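You operate a simulated robot arm through the tools that you are given. There is no shell and no other tool.

You are at the controls of a simulated robot arm. One attempt, no reset.

TASK
Take the finished disc out and set the cleaner back to wipe.
Fine: disc on the bench, lid back on.
Where things are to end (x, y in the base frame): disc holder within 50 mm of [380, 80].

The check looks at the end state, three seconds after you hand in, the way a careful person would. Anything else that was tipped, shoved, dropped, spilled or broken makes it a failure. Lids that push on must go on centred and level and be pressed home; caps that screw on are set level and turned clockwise until they are tight.

THE ROBOT
A 7-joint arm with a fingered hand, fixed in place. Base frame: the origin is on the floor under the middle of its stand, x ahead of it, y to its left, z up. Lengths are in mm, angles in rad, forces in N, time in s.
With the tool pointing down near the work surface it reaches from about 380 to 720 mm from the base axis. Its first joint turns from -2.897 to 2.897 rad. Payload 3.4 kg.
Tool frame: the origin (TCP) lies between the finger pads and is the grasp point; the fingertips stand 25 mm ahead of it; z points along the fingers, y is the line along which they close. The gripper opens to 88 mm; its body begins 29 mm behind the TCP. The gripper is a hand of 3 fingers: y runs from the thumb to the fingers, the wrist lies at [-13, -106, -174] in the tool frame, and closing takes about 1.5 s.
Orientation is that of the tool frame in the base frame, as [roll, pitch, yaw] about the fixed x, y, z axes, in that order (R = Rz(yaw) Ry(pitch) Rx(roll)). With the fingers straight down and the wrist toward the robot, the tool's x, y and z point along [0, 1, 0], [1, 0, 0] and [0, 0, -1] of the base frame.

THE INTERFACE
- The arm moves only by the tool arm_command. Its argument "series" is one flat list of numbers, 7 for each row, row after row: the shift along the tool's x, y, z in units of 30 mm (1.0 is 30 mm), then the turn, a rotation vector about the tool's x, y, z in units of 4 degrees (1.0 is 4 degrees), then the finger opening in mm, from 0 to 88. In form: [x, y, z, wx, wy, wz, fingers, x, y, z, wx, wy, wz, fingers, ...]. A call has 1 to 20 rows; each row shifts and turns the commanded pose from where the row before left it, along the tool's axes as they then stand. A call with a number of a shift or a turn outside -1 to 1 is refused whole. A row lasts 0.2 s, in which the tool goes at most 50 mm and 0.15 rad; a call with a longer step from one row to the next is refused whole, and so is a gripper value outside its range. A pose out of reach is approached as far as the arm can. The call stops where the force on the tool passes 50 N (or 10 N more than at its start, if that is more) or the arm is blocked; 0.2 s more then pass. Each finger travels about 72 mm/s and halts on what it meets, pressing with about 32 N; the grip force reading is that of the motor and also rises with nothing between the fingers. The clock runs only during rows and for 0.2 s after the last one: add rows that do not move to give the fingers time. The reply holds the time, the measured pose of the TCP, the force on the tool along the base axes, the opening and the grip force, in the units named above and with some noise, with the torque about the TCP (base axes, N m) and any sound that the robot's microphone picked up.
- Cameras (640 x 400 px; columns grow to the right, rows downward): "scene" is fixed at [398, -497.3, 1521.6]; the picture's right is [0.98, 0.22, 0.00], its down [0.18, -0.79, -0.58] and it looks along [-0.13, 0.57, -0.81] (base axes); focal length 214 px, centre (320, 200). "wrist" rides on the gripper at [58, -85, -99] in the tool frame; the picture's right is [-0.67, 0.35, -0.66], its down [-0.69, -0.63, 0.37] and it looks along [-0.29, 0.69, 0.66] (tool axes); focal length 261 px, centre (320, 200). There is no depth. A picture from a camera that has moved, and an enlarged one, comes with that camera's place and axes in the base frame and with its lens.
- capture(camera): a new picture of that camera. No time passes.
- slide_trunk(by): slides the trunk up (or, below 0, down) by that many mm; the arm rides with it, the base frame stays. It gives what a move gives, with no picture.
- hand_shape(shape): the hand has 3 fingers and takes this shape, open, in about a second: jaw (thumb against the fingers, like two jaws); tri (thumb and two fingers); tip (a fingertip pinch); poke (one finger out to press); point (the index stretched); flat (the hand flat); cup (the hand cupped); fist (a fist). The gripper value then closes the fingers along that shape, each until it touches; the sizes above hold for jaw. It gives what a move gives, with no picture.
- close_up(camera, box): a new picture of the part [left, top, right, bottom] of that camera's present view, enlarged. No time passes.
- close_job(): hands the job in; it is judged then, once.

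Nothing tells you positions but the pictures and the camera data. Unless the task says otherwise, let go and move clear before handing in.

The tools are called after "Request:" by a JSON object that holds its "method" and its "body". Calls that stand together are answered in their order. arm_command: Moves the arm, as the interface text tells. Its arguments: {"type":"object","properties":{"series":{"type":"array"}},"required":["series"]} The other tools are called the same way: slide_trunk (by) moves the trunk up or down; hand_shape (shape) gives the hand a shape; capture (camera) takes a picture; close_up (camera, box) takes an enlarged picture of a part of a camera's view; close_job () hands the job in.

At the start:

```text
clock: 0.0
tool_pos: [281.0, 289.2, 1310.9]
tcp_rot: [-3.14, -0.001, 1.57]
wrist_force: [-0.2, -0.2, 1.3]
torque: [0.03, -0.01, -0.03]
opening: 87.5
grasp_force: 0.0
shape: jaw
trunk travel left (down, up): [-525.0, 65.0]
```

scene: 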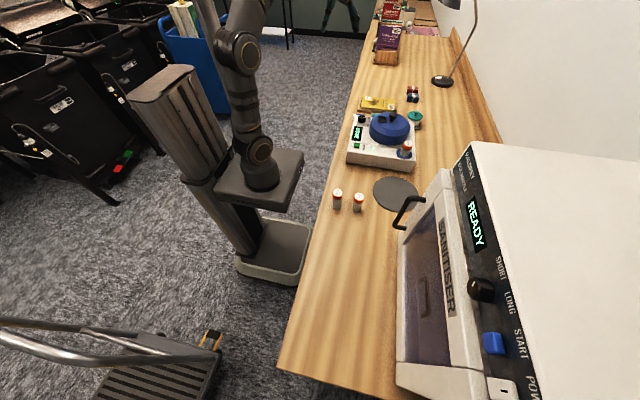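
wrist: 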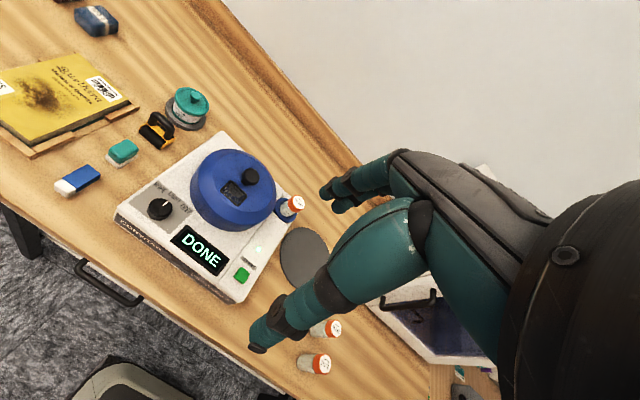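

I see a bench with a small white cleaner that has a round blue lid and a display reading "DONE", plus vials, a grey disc/mat and a steriliser nearby. I'll take close-ups before moving anything.

Request:
{"method": "close_up", "body": {"camera": "scene", "box": [330, 80, 450, 220]}}

Request:
{"method": "close_up", "body": {"camera": "wrist", "box": [100, 120, 340, 310]}}

Request:
{"method": "close_up", "body": {"camera": "wrist", "box": [0, 40, 240, 200]}}

```text
2.86 times, centred on (390, 150) of scene
camera zoom: at [398.0, -497.3, 1521.6], right [0.98, 0.22, 0.0], down [0.18, -0.79, -0.58], along [-0.13, 0.57, -0.81], focal length 613 px, centre (120, 343)
```

zoom: 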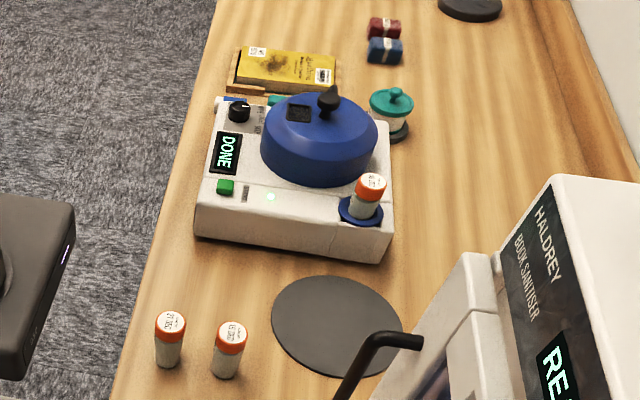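

```text
2.11 times, centred on (220, 215) of wrist
camera zoom: at [196.0, 347.4, 1410.4], right [0.35, -0.67, 0.66], down [-0.63, -0.69, -0.37], along [0.69, -0.29, -0.66], focal length 549 px, centre (530, 168)
```

zoom: 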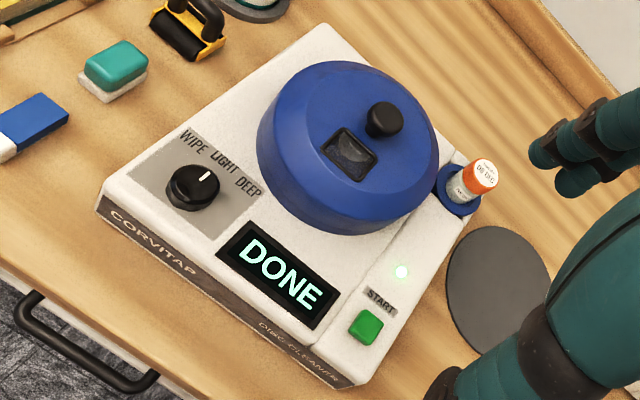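

```text
2.50 times, centred on (120, 120) of wrist
camera zoom: at [196.0, 347.4, 1410.4], right [0.35, -0.67, 0.66], down [-0.63, -0.69, -0.37], along [0.69, -0.29, -0.66], focal length 652 px, centre (820, 400)
```

zoom: 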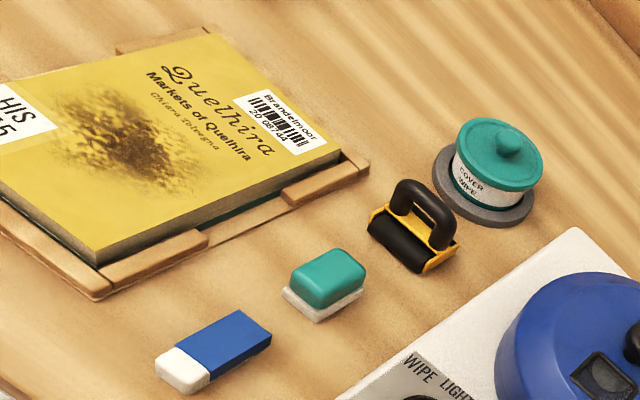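

The lid knob triangulates to about (509, 326, 1033) and the bench top to z≈858. The mode knob points at LIGHT. I'll move down a little for a better look at the cleaner.

Request:
{"method": "arm_command", "body": {"series": [0.5, 0, 1, 0, 0, 0, 88, 0.5, 0, 1, 0, 0, 0, 88, 0.5, 0, 1, 0, 0, 0, 88, 0.5, 0, 0.8, 0, 0, 0, 88, 0, 0, 0, 0, 0, 0, 88]}}

Request:
{"method": "capture", "body": {"camera": "wrist"}}

Request:
{"method": "capture", "body": {"camera": "scene"}}

```text
clock: 1.2
tool_pos: [281.1, 351.1, 1195.7]
tcp_rot: [3.14, 0.0, 1.571]
wrist_force: [1.3, 0.5, 0.0]
torque: [0.02, 0.01, 0.0]
opening: 87.3
grasp_force: 0.0
shape: jaw
trunk travel left (down, up): [-525.0, 65.0]
```

```text
taken
camera wrist: at [196.2, 407.8, 1296.2], right [0.35, -0.67, 0.66], down [-0.63, -0.69, -0.37], along [0.69, -0.29, -0.66], focal length 261 px, centre (320, 200)
```

wrist: 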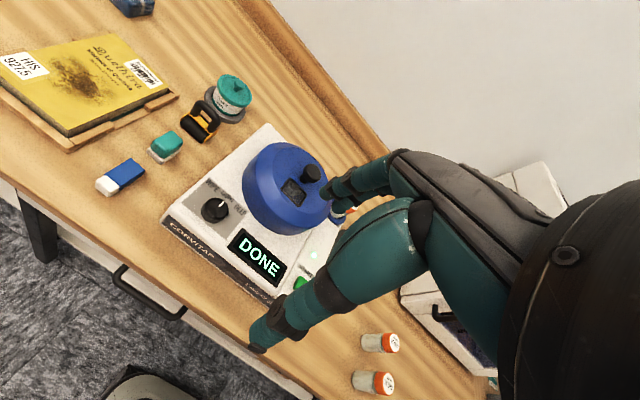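

```text
taken
```

scene: 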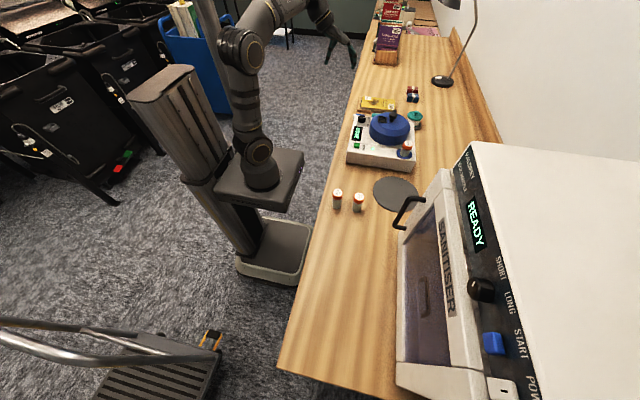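

Request:
{"method": "close_up", "body": {"camera": "wrist", "box": [160, 120, 360, 300]}}

Request:
{"method": "close_up", "body": {"camera": "scene", "box": [340, 100, 430, 175]}}

```text
2.22 times, centred on (260, 210) of wrist
camera zoom: at [196.2, 407.8, 1296.2], right [0.35, -0.67, 0.66], down [-0.63, -0.69, -0.37], along [0.69, -0.29, -0.66], focal length 579 px, centre (453, 178)
```

zoom: 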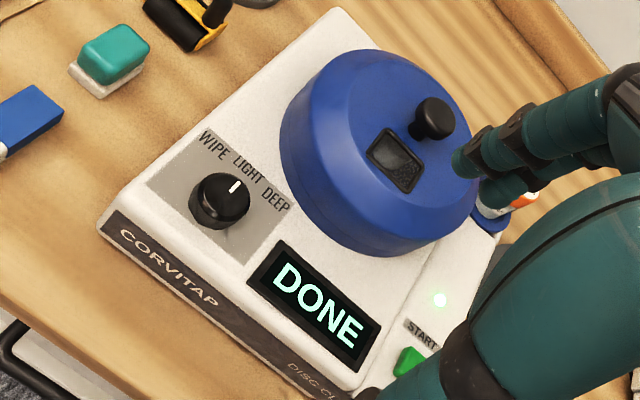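

```text
5.33 times, centred on (385, 138) of scene
camera zoom: at [398.0, -497.3, 1521.6], right [0.98, 0.22, 0.0], down [0.18, -0.79, -0.58], along [-0.13, 0.57, -0.81], focal length 1144 px, centre (-27, 533)
```

zoom: 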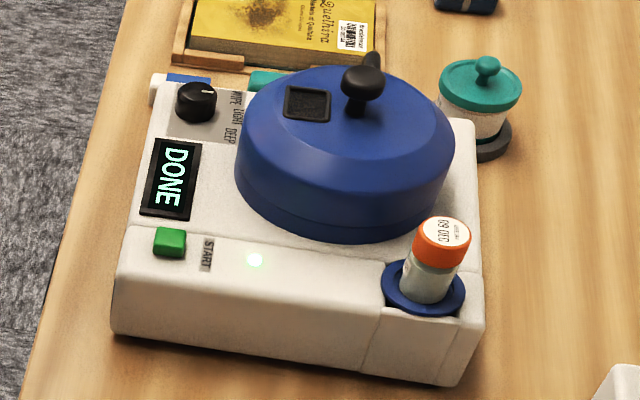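

The lid knob's head is at about (511, 327, 1023), with the lid top near z=1002. I'll move above the knob at a safe height and check the alignment.

Request:
{"method": "arm_command", "body": {"series": [-0.1, 0.958, 0.4, 0, 0, 0, 88, -0.1, 0.958, 0.4, 0, 0, 0, 88, -0.1, 0.958, 0.4, 0, 0, 0, 88, -0.1, 0.958, 0.4, 0, 0, 0, 88, -0.1, 0.958, 0.4, 0, 0, 0, 88, -0.1, 0.958, 0.4, 0, 0, 0, 88, -0.1, 0.958, 0.4, 0, 0, 0, 88, -0.1, 0.958, 0.4, 0, 0, 0, 88, 0, 0, 0, 0, 0, 0, 88]}}

Request:
{"method": "capture", "body": {"camera": "wrist"}}

Request:
{"method": "capture", "body": {"camera": "scene"}}

```text
clock: 3.2
tool_pos: [510.3, 324.7, 1100.6]
tcp_rot: [-3.141, 0.0, 1.572]
wrist_force: [-0.2, -0.1, 0.2]
torque: [0.0, -0.03, 0.0]
opening: 87.5
grasp_force: 0.0
shape: jaw
trunk travel left (down, up): [-525.0, 65.0]
```

```text
taken
camera wrist: at [426.6, 383.8, 1200.7], right [0.35, -0.67, 0.66], down [-0.63, -0.69, -0.37], along [0.69, -0.28, -0.66], focal length 261 px, centre (320, 200)
```

wrist: 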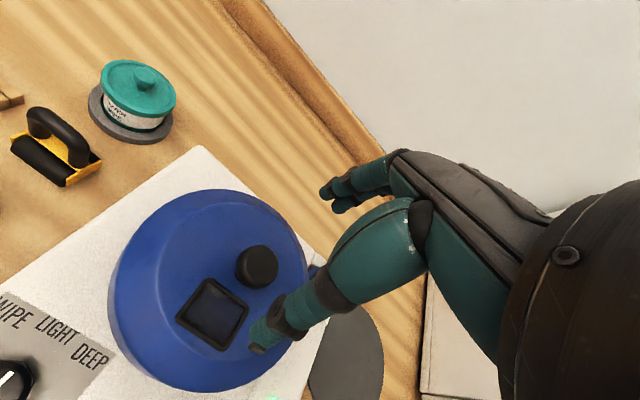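

```text
taken
```

scene: 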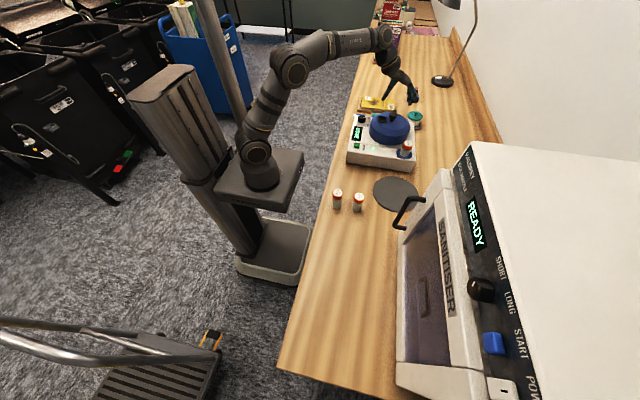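

The prediction matches the view, with the knob at about (513, 327, 1024). I'll descend over it with the fingers partly closed.

Request:
{"method": "arm_command", "body": {"series": [0.07, 0.08, 0.5, 0, 0, 0, 66, 0, 0, 0.5, 0, 0, 0, 66, 0, 0, 0.5, 0, 0, 0, 66, 0, 0, 0.5, 0, 0, 0, 66, 0, 0, 0, 0, 0, 0, 66]}}

Request:
{"method": "capture", "body": {"camera": "wrist"}}

Request:
{"method": "close_up", "body": {"camera": "scene", "box": [340, 60, 440, 180]}}

```text
clock: 4.4
tool_pos: [512.5, 327.3, 1040.4]
tcp_rot: [3.141, 0.0, 1.571]
wrist_force: [0.1, 0.0, -0.1]
torque: [0.0, -0.02, -0.03]
opening: 66.2
grasp_force: 0.0
shape: jaw
trunk travel left (down, up): [-525.0, 65.0]
```

```text
taken
camera wrist: at [428.5, 385.6, 1140.2], right [0.35, -0.67, 0.66], down [-0.63, -0.69, -0.37], along [0.69, -0.29, -0.66], focal length 261 px, centre (320, 200)
```

wrist: 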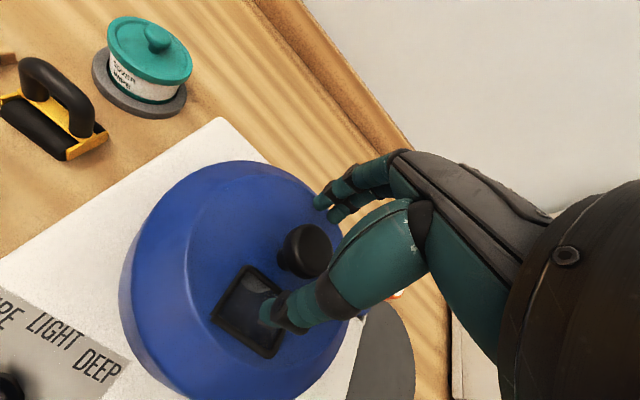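

```text
3.33 times, centred on (390, 120) of scene
camera zoom: at [398.0, -497.3, 1521.6], right [0.98, 0.22, 0.0], down [0.18, -0.79, -0.58], along [-0.13, 0.57, -0.81], focal length 715 px, centre (87, 467)
```

zoom: 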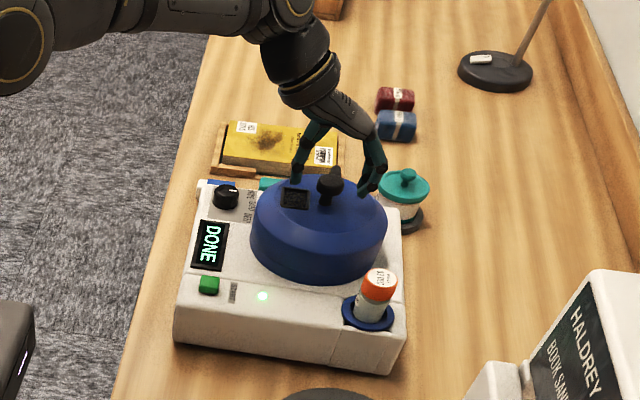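

The knob sits between the thumb and fingers. I'll lower a few mm and close on it.

Request:
{"method": "arm_command", "body": {"series": [0.03, 0.07, 0.23, 0, 0, 0, 66, 0, 0, 0, 0, 0, 0, 50, 0, 0, 0, 0, 0, 0, 40, 0, 0, 0, 0, 0, 0, 30, 0, 0, 0, 0, 0, 0, 20, 0, 0, 0, 0, 0, 0, 10, 0, 0, 0, 0, 0, 0, 10, 0, 0, 0, 0, 0, 0, 10, 0, 0, 0, 0, 0, 0, 10]}}

Request:
{"method": "capture", "body": {"camera": "wrist"}}

Request:
{"method": "close_up", "body": {"camera": "scene", "box": [340, 60, 440, 180]}}

```text
clock: 6.4
tool_pos: [515.0, 327.8, 1033.7]
tcp_rot: [3.14, 0.0, 1.571]
wrist_force: [3.5, -1.2, -2.0]
torque: [-0.06, -0.22, 0.0]
opening: 20.7
grasp_force: 32.1
shape: jaw
trunk travel left (down, up): [-525.0, 65.0]
heard: snap
```

```text
taken
camera wrist: at [430.9, 386.2, 1133.4], right [0.35, -0.67, 0.66], down [-0.63, -0.69, -0.37], along [0.69, -0.29, -0.66], focal length 261 px, centre (320, 200)
```

wrist: 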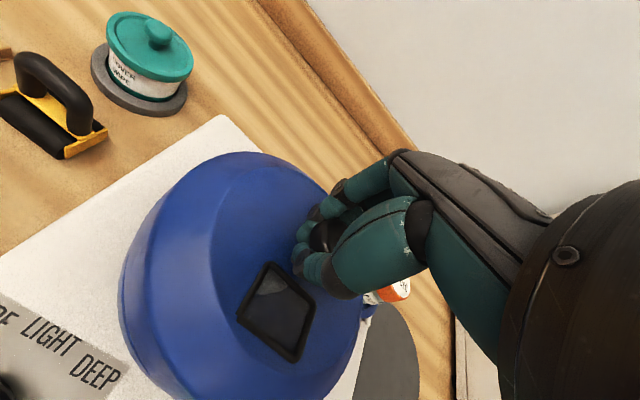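

```text
3.33 times, centred on (390, 120) of scene
camera zoom: at [398.0, -497.3, 1521.6], right [0.98, 0.22, 0.0], down [0.18, -0.79, -0.58], along [-0.13, 0.57, -0.81], focal length 715 px, centre (87, 467)
```

zoom: 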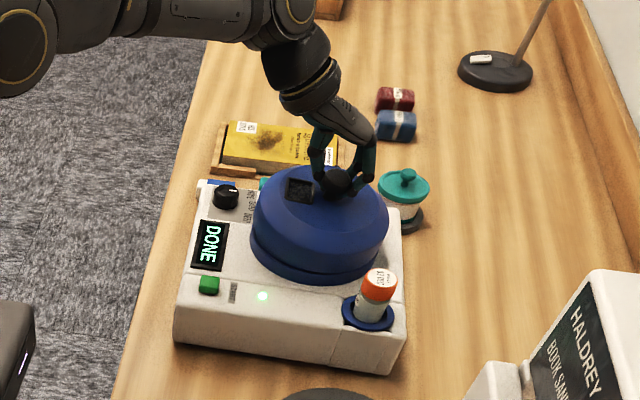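

The lid has snapped free of its seat and the knob is held. I'll lift straight up.

Request:
{"method": "arm_command", "body": {"series": [0, 0, -0.3, 0, 0, 0, 10, 0, 0, -0.4, 0, 0, 0, 10, 0, 0, -0.5, 0, 0, 0, 10, 0, 0, -0.6, 0, 0, 0, 10, 0, 0, -0.6, 0, 0, 0, 10, 0, 0, -0.6, 0, 0, 0, 10, 0, 0, -0.6, 0, 0, 0, 10, 0, 0, 0, 0, 0, 0, 10]}}

Request:
{"method": "capture", "body": {"camera": "wrist"}}

Request:
{"method": "close_up", "body": {"camera": "scene", "box": [340, 60, 440, 180]}}

```text
clock: 8.2
tool_pos: [514.2, 327.2, 1141.8]
tcp_rot: [-3.14, 0.001, 1.572]
wrist_force: [0.0, 0.9, -1.0]
torque: [-0.07, -0.04, 0.04]
opening: 19.8
grasp_force: 32.2
shape: jaw
trunk travel left (down, up): [-525.0, 65.0]
```

```text
taken
camera wrist: at [429.9, 385.9, 1241.4], right [0.35, -0.67, 0.66], down [-0.63, -0.69, -0.37], along [0.69, -0.29, -0.66], focal length 261 px, centre (320, 200)
```

wrist: 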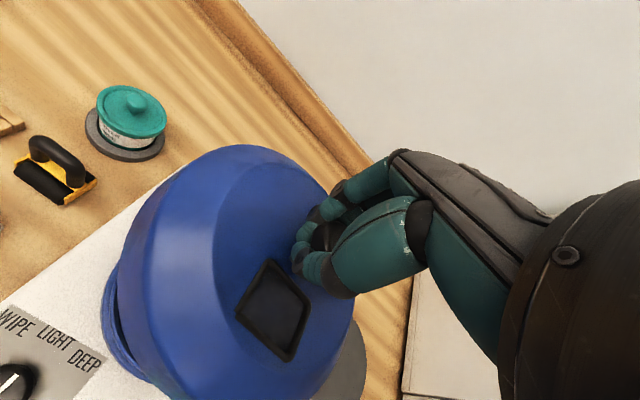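

```text
3.33 times, centred on (390, 120) of scene
camera zoom: at [398.0, -497.3, 1521.6], right [0.98, 0.22, 0.0], down [0.18, -0.79, -0.58], along [-0.13, 0.57, -0.81], focal length 715 px, centre (87, 467)
```

zoom: 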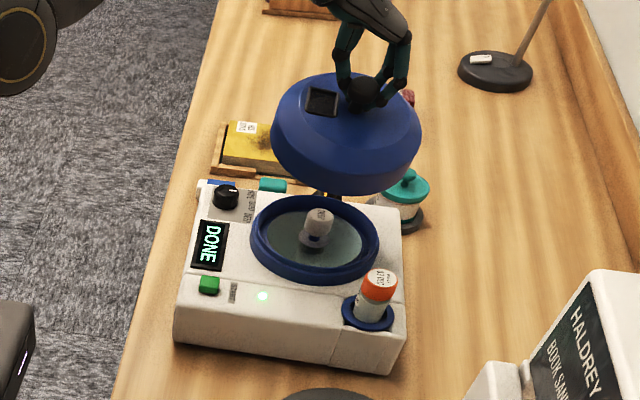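

The lid is off, though slightly tilted in the grip, and there's a disc with a central white post inside. The grey mat at about (576, 61) looks like a good lid rest, so I'll carry the lid over it at height.

Request:
{"method": "arm_command", "body": {"series": [-0.5, 0.1, 0, 0, 0, 0, 10, -0.85, 0.2, 0, 0, 0, 0, 10, -0.85, 0.2, 0, 0, 0, 0, 10, -0.85, 0.2, 0, 0, 0, 0, 10, -0.85, 0.2, 0, 0, 0, 0, 10, -0.85, 0.2, 0, 0, 0, 0, 10, -0.85, 0.2, 0, 0, 0, 0, 10, -0.85, 0.2, 0, 0, 0, 0, 10, -0.85, 0.2, 0, 0, 0, 0, 10, -0.85, 0.2, 0, 0, 0, 0, 10, -0.7, 0.17, 0, 0, 0, 0, 10, 0, 0, 0, 0, 0, 0, 10]}}

Request:
{"method": "capture", "body": {"camera": "wrist"}}

Request:
{"method": "capture", "body": {"camera": "scene"}}

Request:
{"method": "close_up", "body": {"camera": "scene", "box": [330, 90, 450, 220]}}

```text
clock: 10.8
tool_pos: [578.0, 63.8, 1141.4]
tcp_rot: [3.141, 0.0, 1.571]
wrist_force: [-0.3, -0.6, -1.0]
torque: [0.01, 0.02, -0.02]
opening: 18.2
grasp_force: 32.2
shape: jaw
trunk travel left (down, up): [-525.0, 65.0]
```

```text
taken
camera wrist: at [492.3, 120.6, 1241.3], right [0.35, -0.67, 0.66], down [-0.63, -0.69, -0.37], along [0.69, -0.28, -0.66], focal length 261 px, centre (320, 200)
```

wrist: 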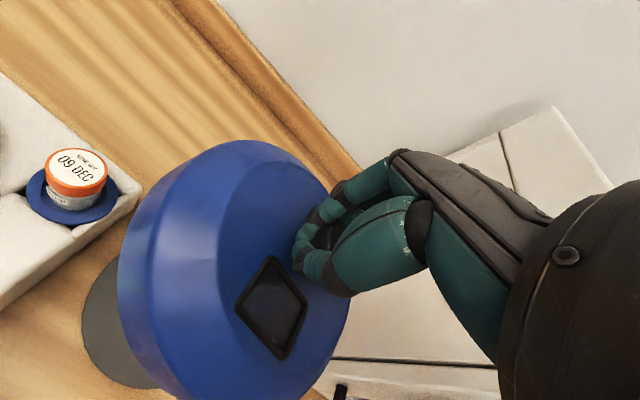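

```text
taken
```

scene: 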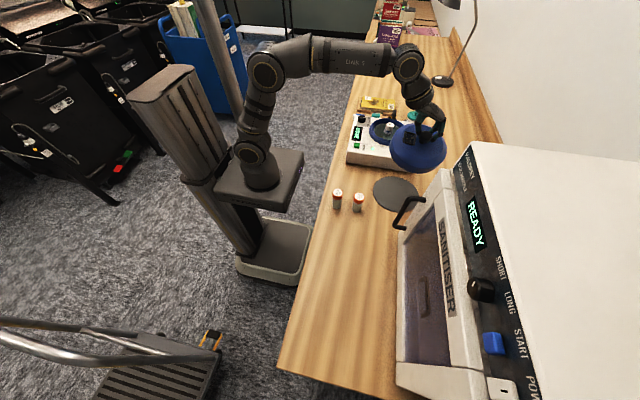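

```text
3.08 times, centred on (390, 155) of scene
camera zoom: at [398.0, -497.3, 1521.6], right [0.98, 0.22, 0.0], down [0.18, -0.79, -0.58], along [-0.13, 0.57, -0.81], focal length 660 px, centre (105, 338)
```

zoom: 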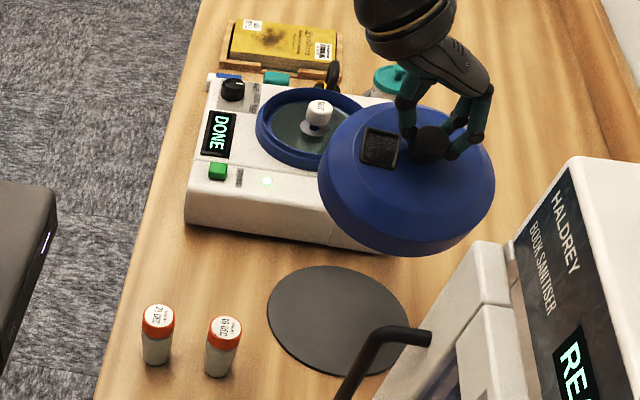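

The lid is over the mat but tilted about 12° in the grip, with its −y side low. Before lowering, I'll look at how close the sanitiser is.

Request:
{"method": "close_up", "body": {"camera": "wrist", "box": [300, 80, 640, 400]}}

Request:
{"method": "close_up", "body": {"camera": "scene", "box": [380, 120, 500, 240]}}

```text
1.25 times, centred on (470, 240) of wrist
camera zoom: at [492.3, 120.6, 1241.3], right [0.35, -0.67, 0.66], down [-0.63, -0.69, -0.37], along [0.69, -0.28, -0.66], focal length 326 px, centre (132, 150)
```

zoom: 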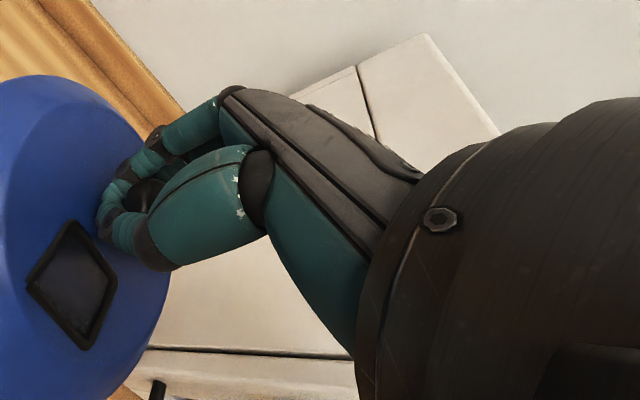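

```text
3.33 times, centred on (440, 180) of scene
camera zoom: at [398.0, -497.3, 1521.6], right [0.98, 0.22, 0.0], down [0.18, -0.79, -0.58], along [-0.13, 0.57, -0.81], focal length 715 px, centre (-80, 267)
```

zoom: 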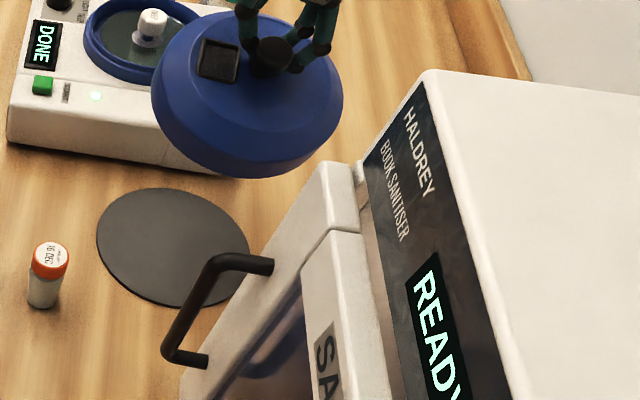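

The sanitiser's left face is at y≈−100, so the mat is clear of it. I'll level the lid by tilting the tool about its y axis and check.

Request:
{"method": "arm_command", "body": {"series": [0, -0.1, 0, 0, -1, 0, 10, 0, -0.1, 0, 0, -1, 0, 10, 0, 0, 0, 0, -1, 0, 10, 0, 0, 0, 0, 0, 0, 10]}}

Request:
{"method": "capture", "body": {"camera": "wrist"}}

Request:
{"method": "close_up", "body": {"camera": "scene", "box": [330, 90, 450, 220]}}

```text
clock: 11.8
tool_pos: [571.4, 62.5, 1141.6]
tcp_rot: [3.141, 0.209, 1.571]
wrist_force: [-0.2, -0.4, -1.0]
torque: [0.02, 0.02, -0.02]
opening: 17.9
grasp_force: 31.8
shape: jaw
trunk travel left (down, up): [-525.0, 65.0]
```

```text
taken
camera wrist: at [486.3, 140.3, 1227.0], right [0.35, -0.52, 0.78], down [-0.63, -0.75, -0.21], along [0.69, -0.42, -0.59], focal length 261 px, centre (320, 200)
```

wrist: 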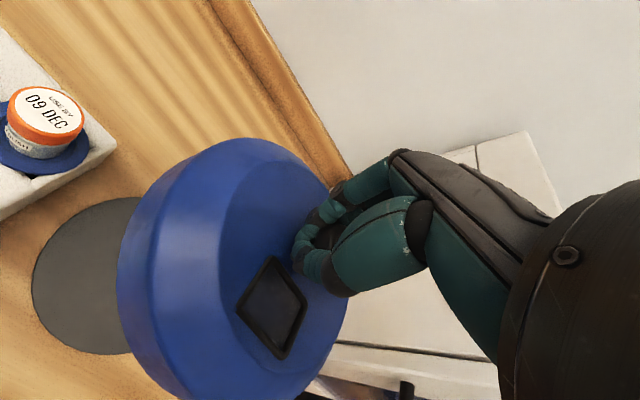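

```text
3.08 times, centred on (390, 155) of scene
camera zoom: at [398.0, -497.3, 1521.6], right [0.98, 0.22, 0.0], down [0.18, -0.79, -0.58], along [-0.13, 0.57, -0.81], focal length 660 px, centre (105, 338)
```

zoom: 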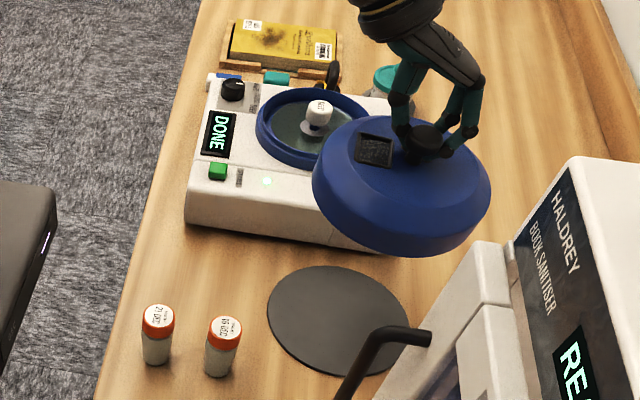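

The lid now looks about level over the mat. I'll lower it straight down in base z, and the 50 N stop protects against a hard contact.

Request:
{"method": "arm_command", "body": {"series": [0.1664, 0, 0.7824, 0, 0, 0, 10, 0.1664, 0, 0.7824, 0, 0, 0, 10, 0.1664, 0, 0.7824, 0, 0, 0, 10, 0.1664, 0, 0.7824, 0, 0, 0, 10, 0.1664, 0, 0.7824, 0, 0, 0, 10, 0, 0, 0, 0, 0, 0, 10]}}

Request:
{"method": "capture", "body": {"camera": "wrist"}}

Request:
{"method": "close_up", "body": {"camera": "scene", "box": [330, 90, 450, 220]}}

```text
clock: 13.2
tool_pos: [570.2, 64.0, 1020.7]
tcp_rot: [3.141, 0.21, 1.57]
wrist_force: [-0.1, 0.2, -1.3]
torque: [0.01, -0.03, 0.0]
opening: 17.6
grasp_force: 32.0
shape: jaw
trunk travel left (down, up): [-525.0, 65.0]
```

```text
taken
camera wrist: at [485.7, 140.8, 1106.8], right [0.35, -0.52, 0.78], down [-0.63, -0.75, -0.22], along [0.69, -0.42, -0.59], focal length 261 px, centre (320, 200)
```

wrist: 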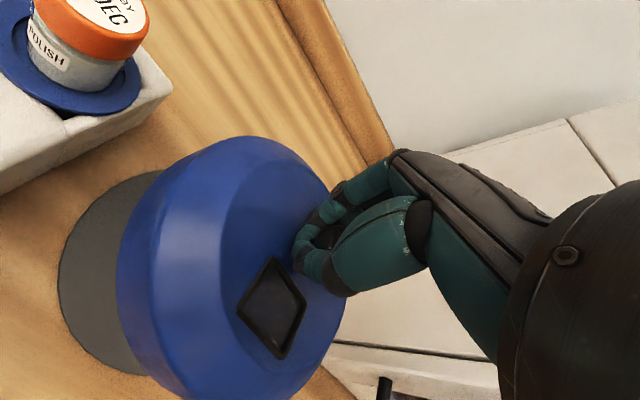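

```text
3.08 times, centred on (390, 155) of scene
camera zoom: at [398.0, -497.3, 1521.6], right [0.98, 0.22, 0.0], down [0.18, -0.79, -0.58], along [-0.13, 0.57, -0.81], focal length 660 px, centre (105, 338)
```

zoom: 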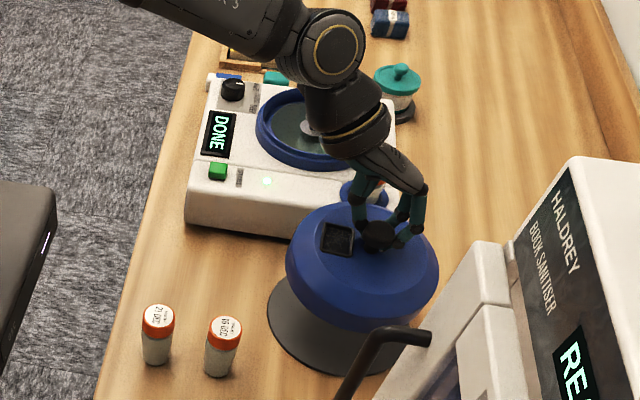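

Request:
{"method": "arm_command", "body": {"series": [0.138, 0, 0.652, 0, 0, 0, 10, 0.138, 0, 0.652, 0, 0, 0, 10, 0, 0, 0, 0, 0, 0, 10]}}

Request:
{"method": "close_up", "body": {"camera": "scene", "box": [360, 140, 440, 220]}}

```text
clock: 14.0
tool_pos: [572.0, 63.8, 980.8]
tcp_rot: [3.141, 0.211, 1.571]
wrist_force: [0.3, 0.2, -1.0]
torque: [0.01, -0.03, 0.01]
opening: 17.7
grasp_force: 32.0
shape: jaw
trunk travel left (down, up): [-525.0, 65.0]
```

```text
5.00 times, centred on (400, 180) of scene
camera zoom: at [398.0, -497.3, 1521.6], right [0.98, 0.22, 0.0], down [0.18, -0.79, -0.58], along [-0.13, 0.57, -0.81], focal length 1072 px, centre (-80, 300)
```

zoom: 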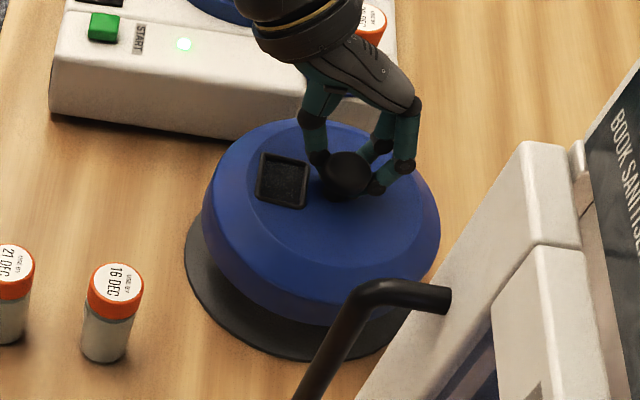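

Request:
{"method": "arm_command", "body": {"series": [0.035, 0, 0.163, 0, 0, 0, 10, 0.035, 0, 0.163, 0, 0, 0, 10, 0, 0, 0, 0, 0, 0, 10]}}

Request:
{"method": "close_up", "body": {"camera": "scene", "box": [360, 140, 440, 220]}}

```text
clock: 14.8
tool_pos: [571.5, 63.8, 970.4]
tcp_rot: [-3.14, 0.209, 1.571]
wrist_force: [-0.8, 0.1, -1.2]
torque: [-0.02, 0.02, 0.0]
opening: 17.5
grasp_force: 32.5
shape: jaw
trunk travel left (down, up): [-525.0, 65.0]
```

```text
5.00 times, centred on (400, 180) of scene
camera zoom: at [398.0, -497.3, 1521.6], right [0.98, 0.22, 0.0], down [0.18, -0.79, -0.58], along [-0.13, 0.57, -0.81], focal length 1072 px, centre (-80, 300)
```

zoom: 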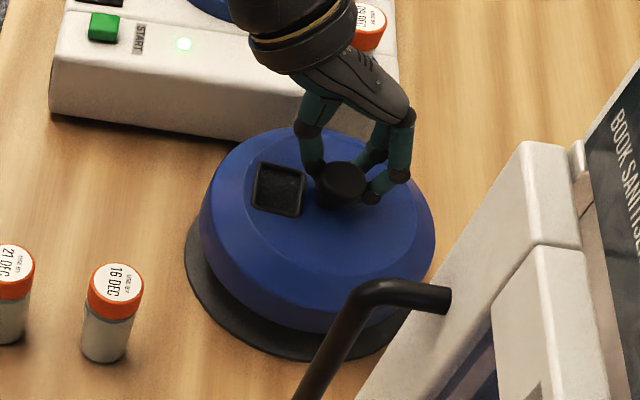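

Request:
{"method": "arm_command", "body": {"series": [0.035, 0, 0.163, 0, 0, 0, 10, 0.035, 0, 0.163, 0, 0, 0, 10, 0, 0, 0, 0, 0, 0, 10]}}

Request:
{"method": "close_up", "body": {"camera": "scene", "box": [360, 140, 440, 220]}}

Request:
{"method": "capture", "body": {"camera": "wrist"}}

```text
clock: 15.6
tool_pos: [571.3, 63.7, 962.5]
tcp_rot: [3.141, 0.209, 1.57]
wrist_force: [0.9, 1.1, -0.8]
torque: [-0.04, 0.01, 0.02]
opening: 17.4
grasp_force: 31.9
shape: jaw
trunk travel left (down, up): [-525.0, 65.0]
```

```text
5.00 times, centred on (400, 180) of scene
camera zoom: at [398.0, -497.3, 1521.6], right [0.98, 0.22, 0.0], down [0.18, -0.79, -0.58], along [-0.13, 0.57, -0.81], focal length 1072 px, centre (-80, 300)
```

zoom: 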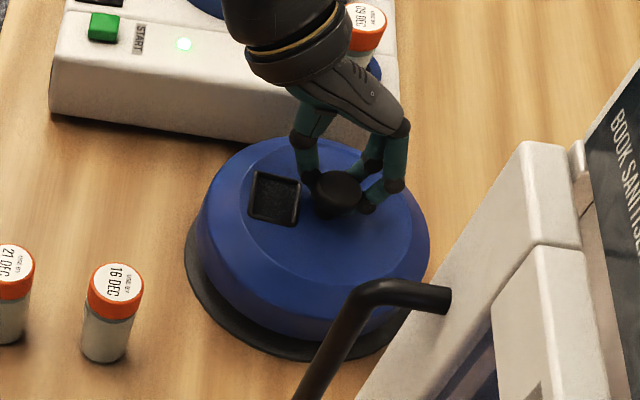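

```text
taken
camera wrist: at [485.8, 140.5, 1047.1], right [0.35, -0.52, 0.78], down [-0.63, -0.75, -0.22], along [0.69, -0.42, -0.59], focal length 261 px, centre (320, 200)
```

wrist: 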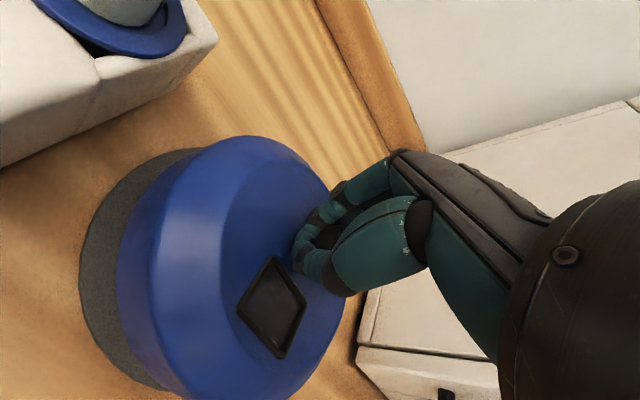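

Request:
{"method": "arm_command", "body": {"series": [0.028, 0, 0.13, 0, 0, 0, 10, 0.028, 0, 0.13, 0, 0, 0, 10, 0, 0, 0, 0, 0, 0, 10]}}

Request:
{"method": "close_up", "body": {"camera": "scene", "box": [360, 140, 440, 220]}}

```text
clock: 16.4
tool_pos: [570.1, 63.1, 953.5]
tcp_rot: [3.141, 0.209, 1.57]
wrist_force: [0.0, -0.6, -1.1]
torque: [0.0, 0.03, -0.01]
opening: 17.6
grasp_force: 32.3
shape: jaw
trunk travel left (down, up): [-525.0, 65.0]
```

```text
5.00 times, centred on (400, 180) of scene
camera zoom: at [398.0, -497.3, 1521.6], right [0.98, 0.22, 0.0], down [0.18, -0.79, -0.58], along [-0.13, 0.57, -0.81], focal length 1072 px, centre (-80, 300)
```

zoom: 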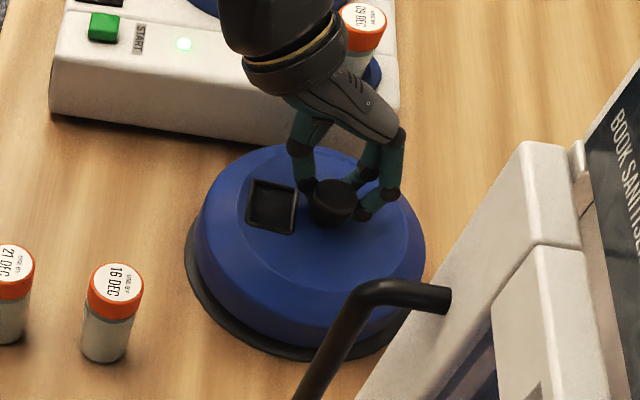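

Request:
{"method": "arm_command", "body": {"series": [0.02, 0, 0.098, 0, 0, 0, 10, 0.02, 0, 0.098, 0, 0, 0, 10, 0, 0, 0, 0, 0, 0, 10]}}

Request:
{"method": "close_up", "body": {"camera": "scene", "box": [360, 140, 440, 220]}}

```text
clock: 17.2
tool_pos: [571.4, 62.5, 947.8]
tcp_rot: [3.14, 0.208, 1.569]
wrist_force: [0.4, -0.1, -1.0]
torque: [0.02, 0.02, 0.01]
opening: 17.7
grasp_force: 32.4
shape: jaw
trunk travel left (down, up): [-525.0, 65.0]
```

```text
5.00 times, centred on (400, 180) of scene
camera zoom: at [398.0, -497.3, 1521.6], right [0.98, 0.22, 0.0], down [0.18, -0.79, -0.58], along [-0.13, 0.57, -0.81], focal length 1072 px, centre (-80, 300)
```

zoom: 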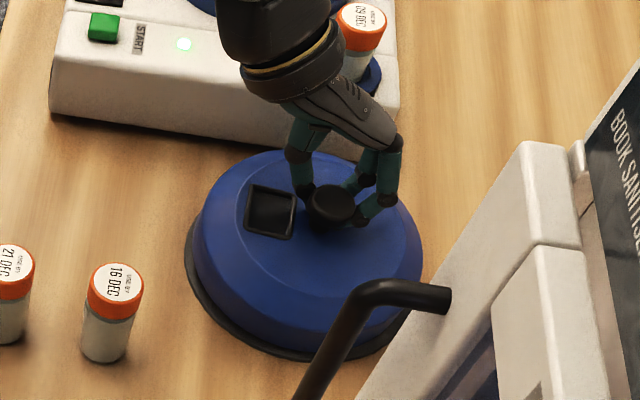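

Request:
{"method": "arm_command", "body": {"series": [0.02, 0, 0.098, 0, 0, 0, 10, 0.02, 0, 0.098, 0, 0, 0, 10, 0, 0, 0, 0, 0, 0, 10]}}

Request:
{"method": "close_up", "body": {"camera": "scene", "box": [360, 140, 440, 220]}}

```text
clock: 18.0
tool_pos: [570.9, 64.4, 942.1]
tcp_rot: [3.141, 0.208, 1.571]
wrist_force: [-0.1, 1.4, 0.3]
torque: [-0.04, -0.01, 0.01]
opening: 17.7
grasp_force: 31.9
shape: jaw
trunk travel left (down, up): [-525.0, 65.0]
```

```text
5.00 times, centred on (400, 180) of scene
camera zoom: at [398.0, -497.3, 1521.6], right [0.98, 0.22, 0.0], down [0.18, -0.79, -0.58], along [-0.13, 0.57, -0.81], focal length 1072 px, centre (-80, 300)
```

zoom: 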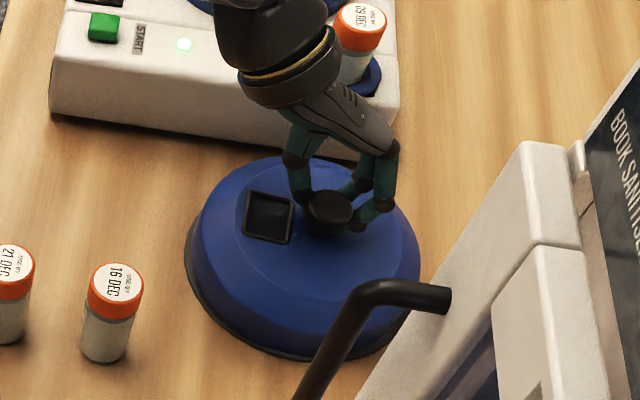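

Request:
{"method": "arm_command", "body": {"series": [0.014, 0, 0.065, 0, 0, 0, 10, 0.014, 0, 0.065, 0, 0, 0, 10, 0, 0, 0, 0, 0, 0, 10]}}

Request:
{"method": "close_up", "body": {"camera": "scene", "box": [360, 140, 440, 220]}}

```text
clock: 18.8
tool_pos: [570.9, 63.4, 938.5]
tcp_rot: [-3.14, 0.21, 1.572]
wrist_force: [-1.9, 2.9, 2.9]
torque: [-0.11, -0.1, -0.02]
opening: 17.8
grasp_force: 31.8
shape: jaw
trunk travel left (down, up): [-525.0, 65.0]
```

```text
5.00 times, centred on (400, 180) of scene
camera zoom: at [398.0, -497.3, 1521.6], right [0.98, 0.22, 0.0], down [0.18, -0.79, -0.58], along [-0.13, 0.57, -0.81], focal length 1072 px, centre (-80, 300)
```

zoom: 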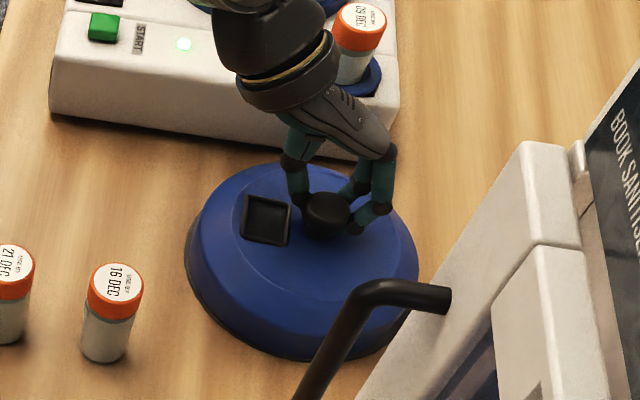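

Request:
{"method": "arm_command", "body": {"series": [0.014, 0, 0.065, 0, 0, 0, 10, 0.014, 0, 0.065, 0, 0, 0, 10, 0, 0, 0, 0, 0, 0, 10]}}

Request:
{"method": "close_up", "body": {"camera": "scene", "box": [360, 140, 440, 220]}}

Request:
{"method": "capture", "body": {"camera": "wrist"}}

```text
clock: 19.6
tool_pos: [570.6, 63.3, 933.5]
tcp_rot: [-3.141, 0.21, 1.57]
wrist_force: [-1.9, 3.3, 4.7]
torque: [-0.1, -0.16, 0.02]
opening: 18.3
grasp_force: 32.4
shape: jaw
trunk travel left (down, up): [-525.0, 65.0]
```

```text
5.00 times, centred on (400, 180) of scene
camera zoom: at [398.0, -497.3, 1521.6], right [0.98, 0.22, 0.0], down [0.18, -0.79, -0.58], along [-0.13, 0.57, -0.81], focal length 1072 px, centre (-80, 300)
```

zoom: 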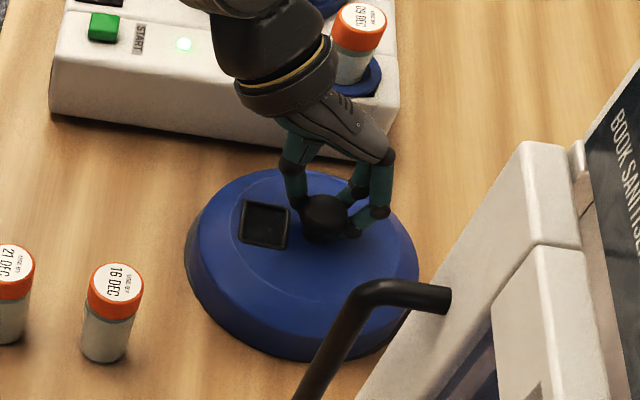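

```text
taken
camera wrist: at [485.8, 140.6, 1019.4], right [0.35, -0.52, 0.78], down [-0.63, -0.75, -0.22], along [0.69, -0.42, -0.59], focal length 261 px, centre (320, 200)
```

wrist: 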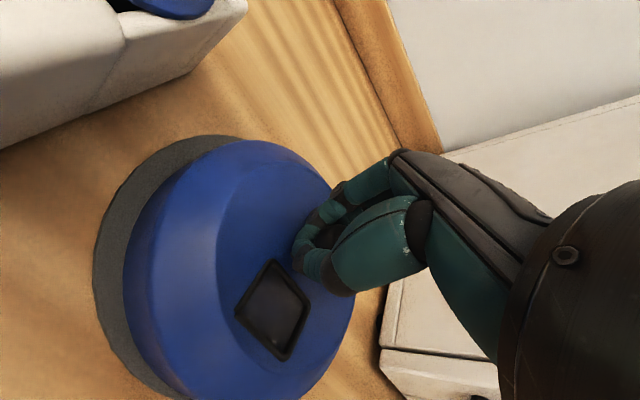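

Request:
{"method": "arm_command", "body": {"series": [0.014, 0, 0.065, 0, 0, 0, 10, 0.014, 0, 0.065, 0, 0, 0, 10, 0, 0, 0, 0, 0, 0, 10]}}

Request:
{"method": "close_up", "body": {"camera": "scene", "box": [360, 140, 440, 220]}}

```text
clock: 20.4
tool_pos: [569.8, 62.5, 933.0]
tcp_rot: [3.134, 0.208, 1.572]
wrist_force: [0.2, 1.7, 31.6]
torque: [-0.08, -0.15, 0.02]
opening: 18.7
grasp_force: 32.0
shape: jaw
trunk travel left (down, up): [-525.0, 65.0]
```

```text
5.00 times, centred on (400, 180) of scene
camera zoom: at [398.0, -497.3, 1521.6], right [0.98, 0.22, 0.0], down [0.18, -0.79, -0.58], along [-0.13, 0.57, -0.81], focal length 1072 px, centre (-80, 300)
```

zoom: 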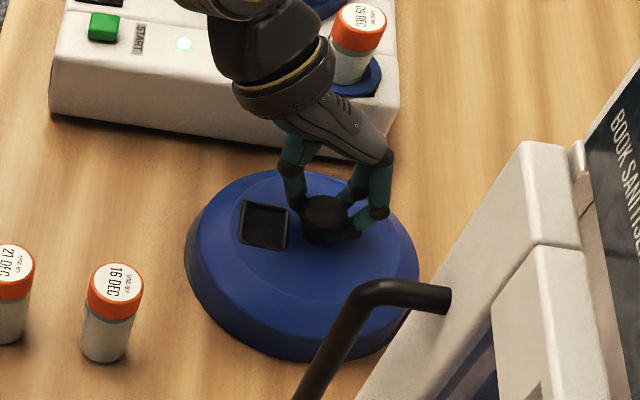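

The force rose to about 31 N, so the lid is flat on the mat. I'll ease up, release, and lift clear.

Request:
{"method": "arm_command", "body": {"series": [-0.02, 0, -0.098, 0, 0, 0, 10, 0, 0, 0, 0, 0, 0, 30, 0, 0, 0, 0, 0, 0, 45, 0, 0, 0, 0, 0, 0, 60, 0, 0, 0, 0, 0, 0, 66, 0, 0, 0, 0, 0, 0, 66]}}

Request:
{"method": "close_up", "body": {"camera": "scene", "box": [360, 140, 440, 220]}}

Request:
{"method": "capture", "body": {"camera": "wrist"}}

```text
clock: 21.8
tool_pos: [568.4, 63.6, 935.5]
tcp_rot: [3.137, 0.209, 1.569]
wrist_force: [-6.6, 4.2, 35.7]
torque: [0.13, -0.43, 0.09]
opening: 57.8
grasp_force: 0.1
shape: jaw
trunk travel left (down, up): [-525.0, 65.0]
```

```text
5.00 times, centred on (400, 180) of scene
camera zoom: at [398.0, -497.3, 1521.6], right [0.98, 0.22, 0.0], down [0.18, -0.79, -0.58], along [-0.13, 0.57, -0.81], focal length 1072 px, centre (-80, 300)
```

zoom: 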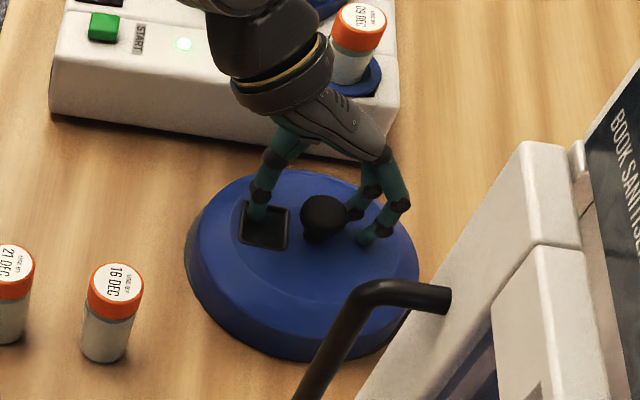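

```text
taken
camera wrist: at [482.9, 140.7, 1020.3], right [0.34, -0.52, 0.78], down [-0.63, -0.75, -0.22], along [0.7, -0.42, -0.58], focal length 261 px, centre (320, 200)
```

wrist: 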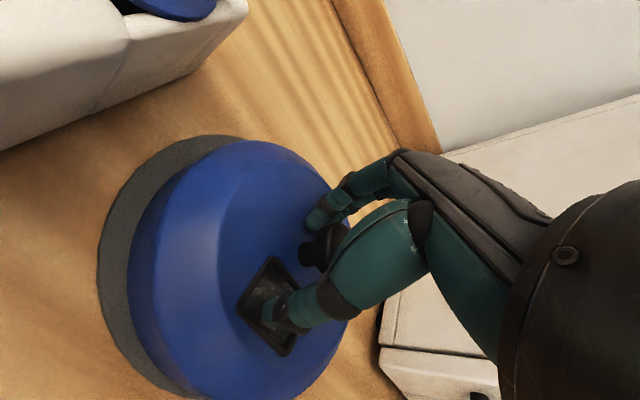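

The thumb is pressing on the lid's window, so I'll lift straight up gently to release it.

Request:
{"method": "arm_command", "body": {"series": [-0.035, 0, -0.163, 0, 0, 0, 64, -0.035, 0, -0.163, 0, 0, 0, 66, -0.035, 0, -0.163, 0, 0, 0, 66, 0, 0, 0, 0, 0, 0, 66]}}

Request:
{"method": "close_up", "body": {"camera": "scene", "box": [360, 140, 440, 220]}}

Request:
{"method": "capture", "body": {"camera": "wrist"}}

```text
clock: 22.8
tool_pos: [570.5, 62.8, 946.6]
tcp_rot: [-3.14, 0.21, 1.57]
wrist_force: [0.5, -0.9, 0.3]
torque: [0.0, -0.02, -0.02]
opening: 65.7
grasp_force: 0.1
shape: jaw
trunk travel left (down, up): [-525.0, 65.0]
```

```text
5.00 times, centred on (400, 180) of scene
camera zoom: at [398.0, -497.3, 1521.6], right [0.98, 0.22, 0.0], down [0.18, -0.79, -0.58], along [-0.13, 0.57, -0.81], focal length 1072 px, centre (-80, 300)
```

zoom: 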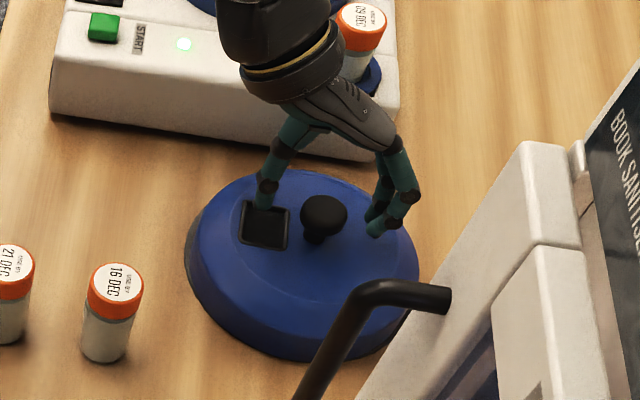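

```text
taken
camera wrist: at [486.1, 139.7, 1032.5], right [0.35, -0.52, 0.78], down [-0.63, -0.75, -0.21], along [0.69, -0.42, -0.59], focal length 261 px, centre (320, 200)
```

wrist: 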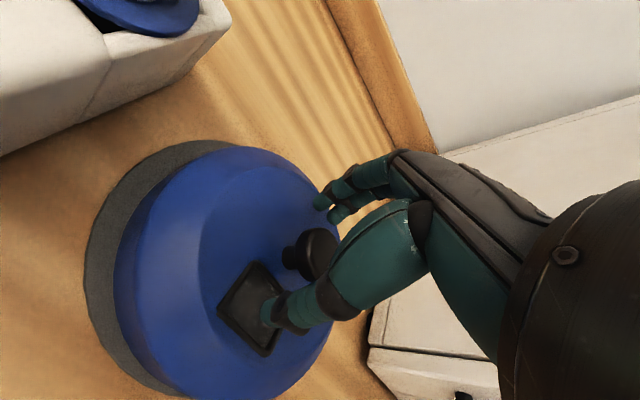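

The lid is released and lying flat on the mat. I'll rise, set the tool vertical again, and go look into the bowl.

Request:
{"method": "arm_command", "body": {"series": [-0.104, 0, -0.489, 0, 0, 0, 66, -0.208, 0, -0.978, 0, 0, 0, 70, -0.208, 0, -0.978, 0, 0, 0, 80, -0.208, 0, -0.978, 0, 0, 0, 88, -0.208, 0, -0.978, 0, 0, 0, 88, -0.208, 0, -0.978, 0, 0, 0, 88, -0.208, 0, -0.978, 0, 0, 0, 88, 0, 0, 0, 0, 1, 0, 88, 0, 0, 0, 0, 1, 0, 88, 0, 0, 0, 0, 1, 0, 88, 0, 0, 0, 0, 0, 0, 88]}}

Request:
{"method": "close_up", "body": {"camera": "scene", "box": [340, 100, 440, 220]}}

Request:
{"method": "capture", "body": {"camera": "wrist"}}

```text
clock: 25.2
tool_pos: [570.4, 63.5, 1142.3]
tcp_rot: [3.142, 0.0, 1.571]
wrist_force: [0.2, -0.2, -0.4]
torque: [0.02, -0.04, 0.0]
opening: 87.7
grasp_force: 0.0
shape: jaw
trunk travel left (down, up): [-525.0, 65.0]
```

```text
3.33 times, centred on (390, 160) of scene
camera zoom: at [398.0, -497.3, 1521.6], right [0.98, 0.22, 0.0], down [0.18, -0.79, -0.58], along [-0.13, 0.57, -0.81], focal length 715 px, centre (87, 333)
```

zoom: 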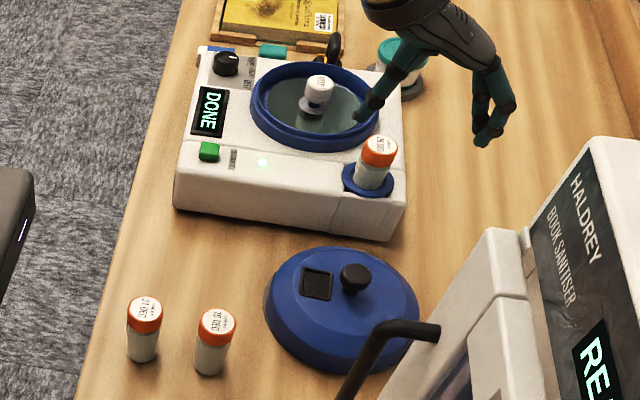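

```text
taken
camera wrist: at [486.3, 120.6, 1242.1], right [0.35, -0.67, 0.66], down [-0.63, -0.69, -0.37], along [0.69, -0.28, -0.66], focal length 261 px, centre (320, 200)
```

wrist: 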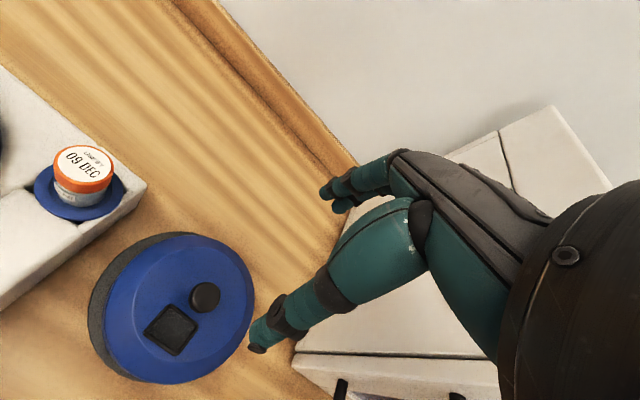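

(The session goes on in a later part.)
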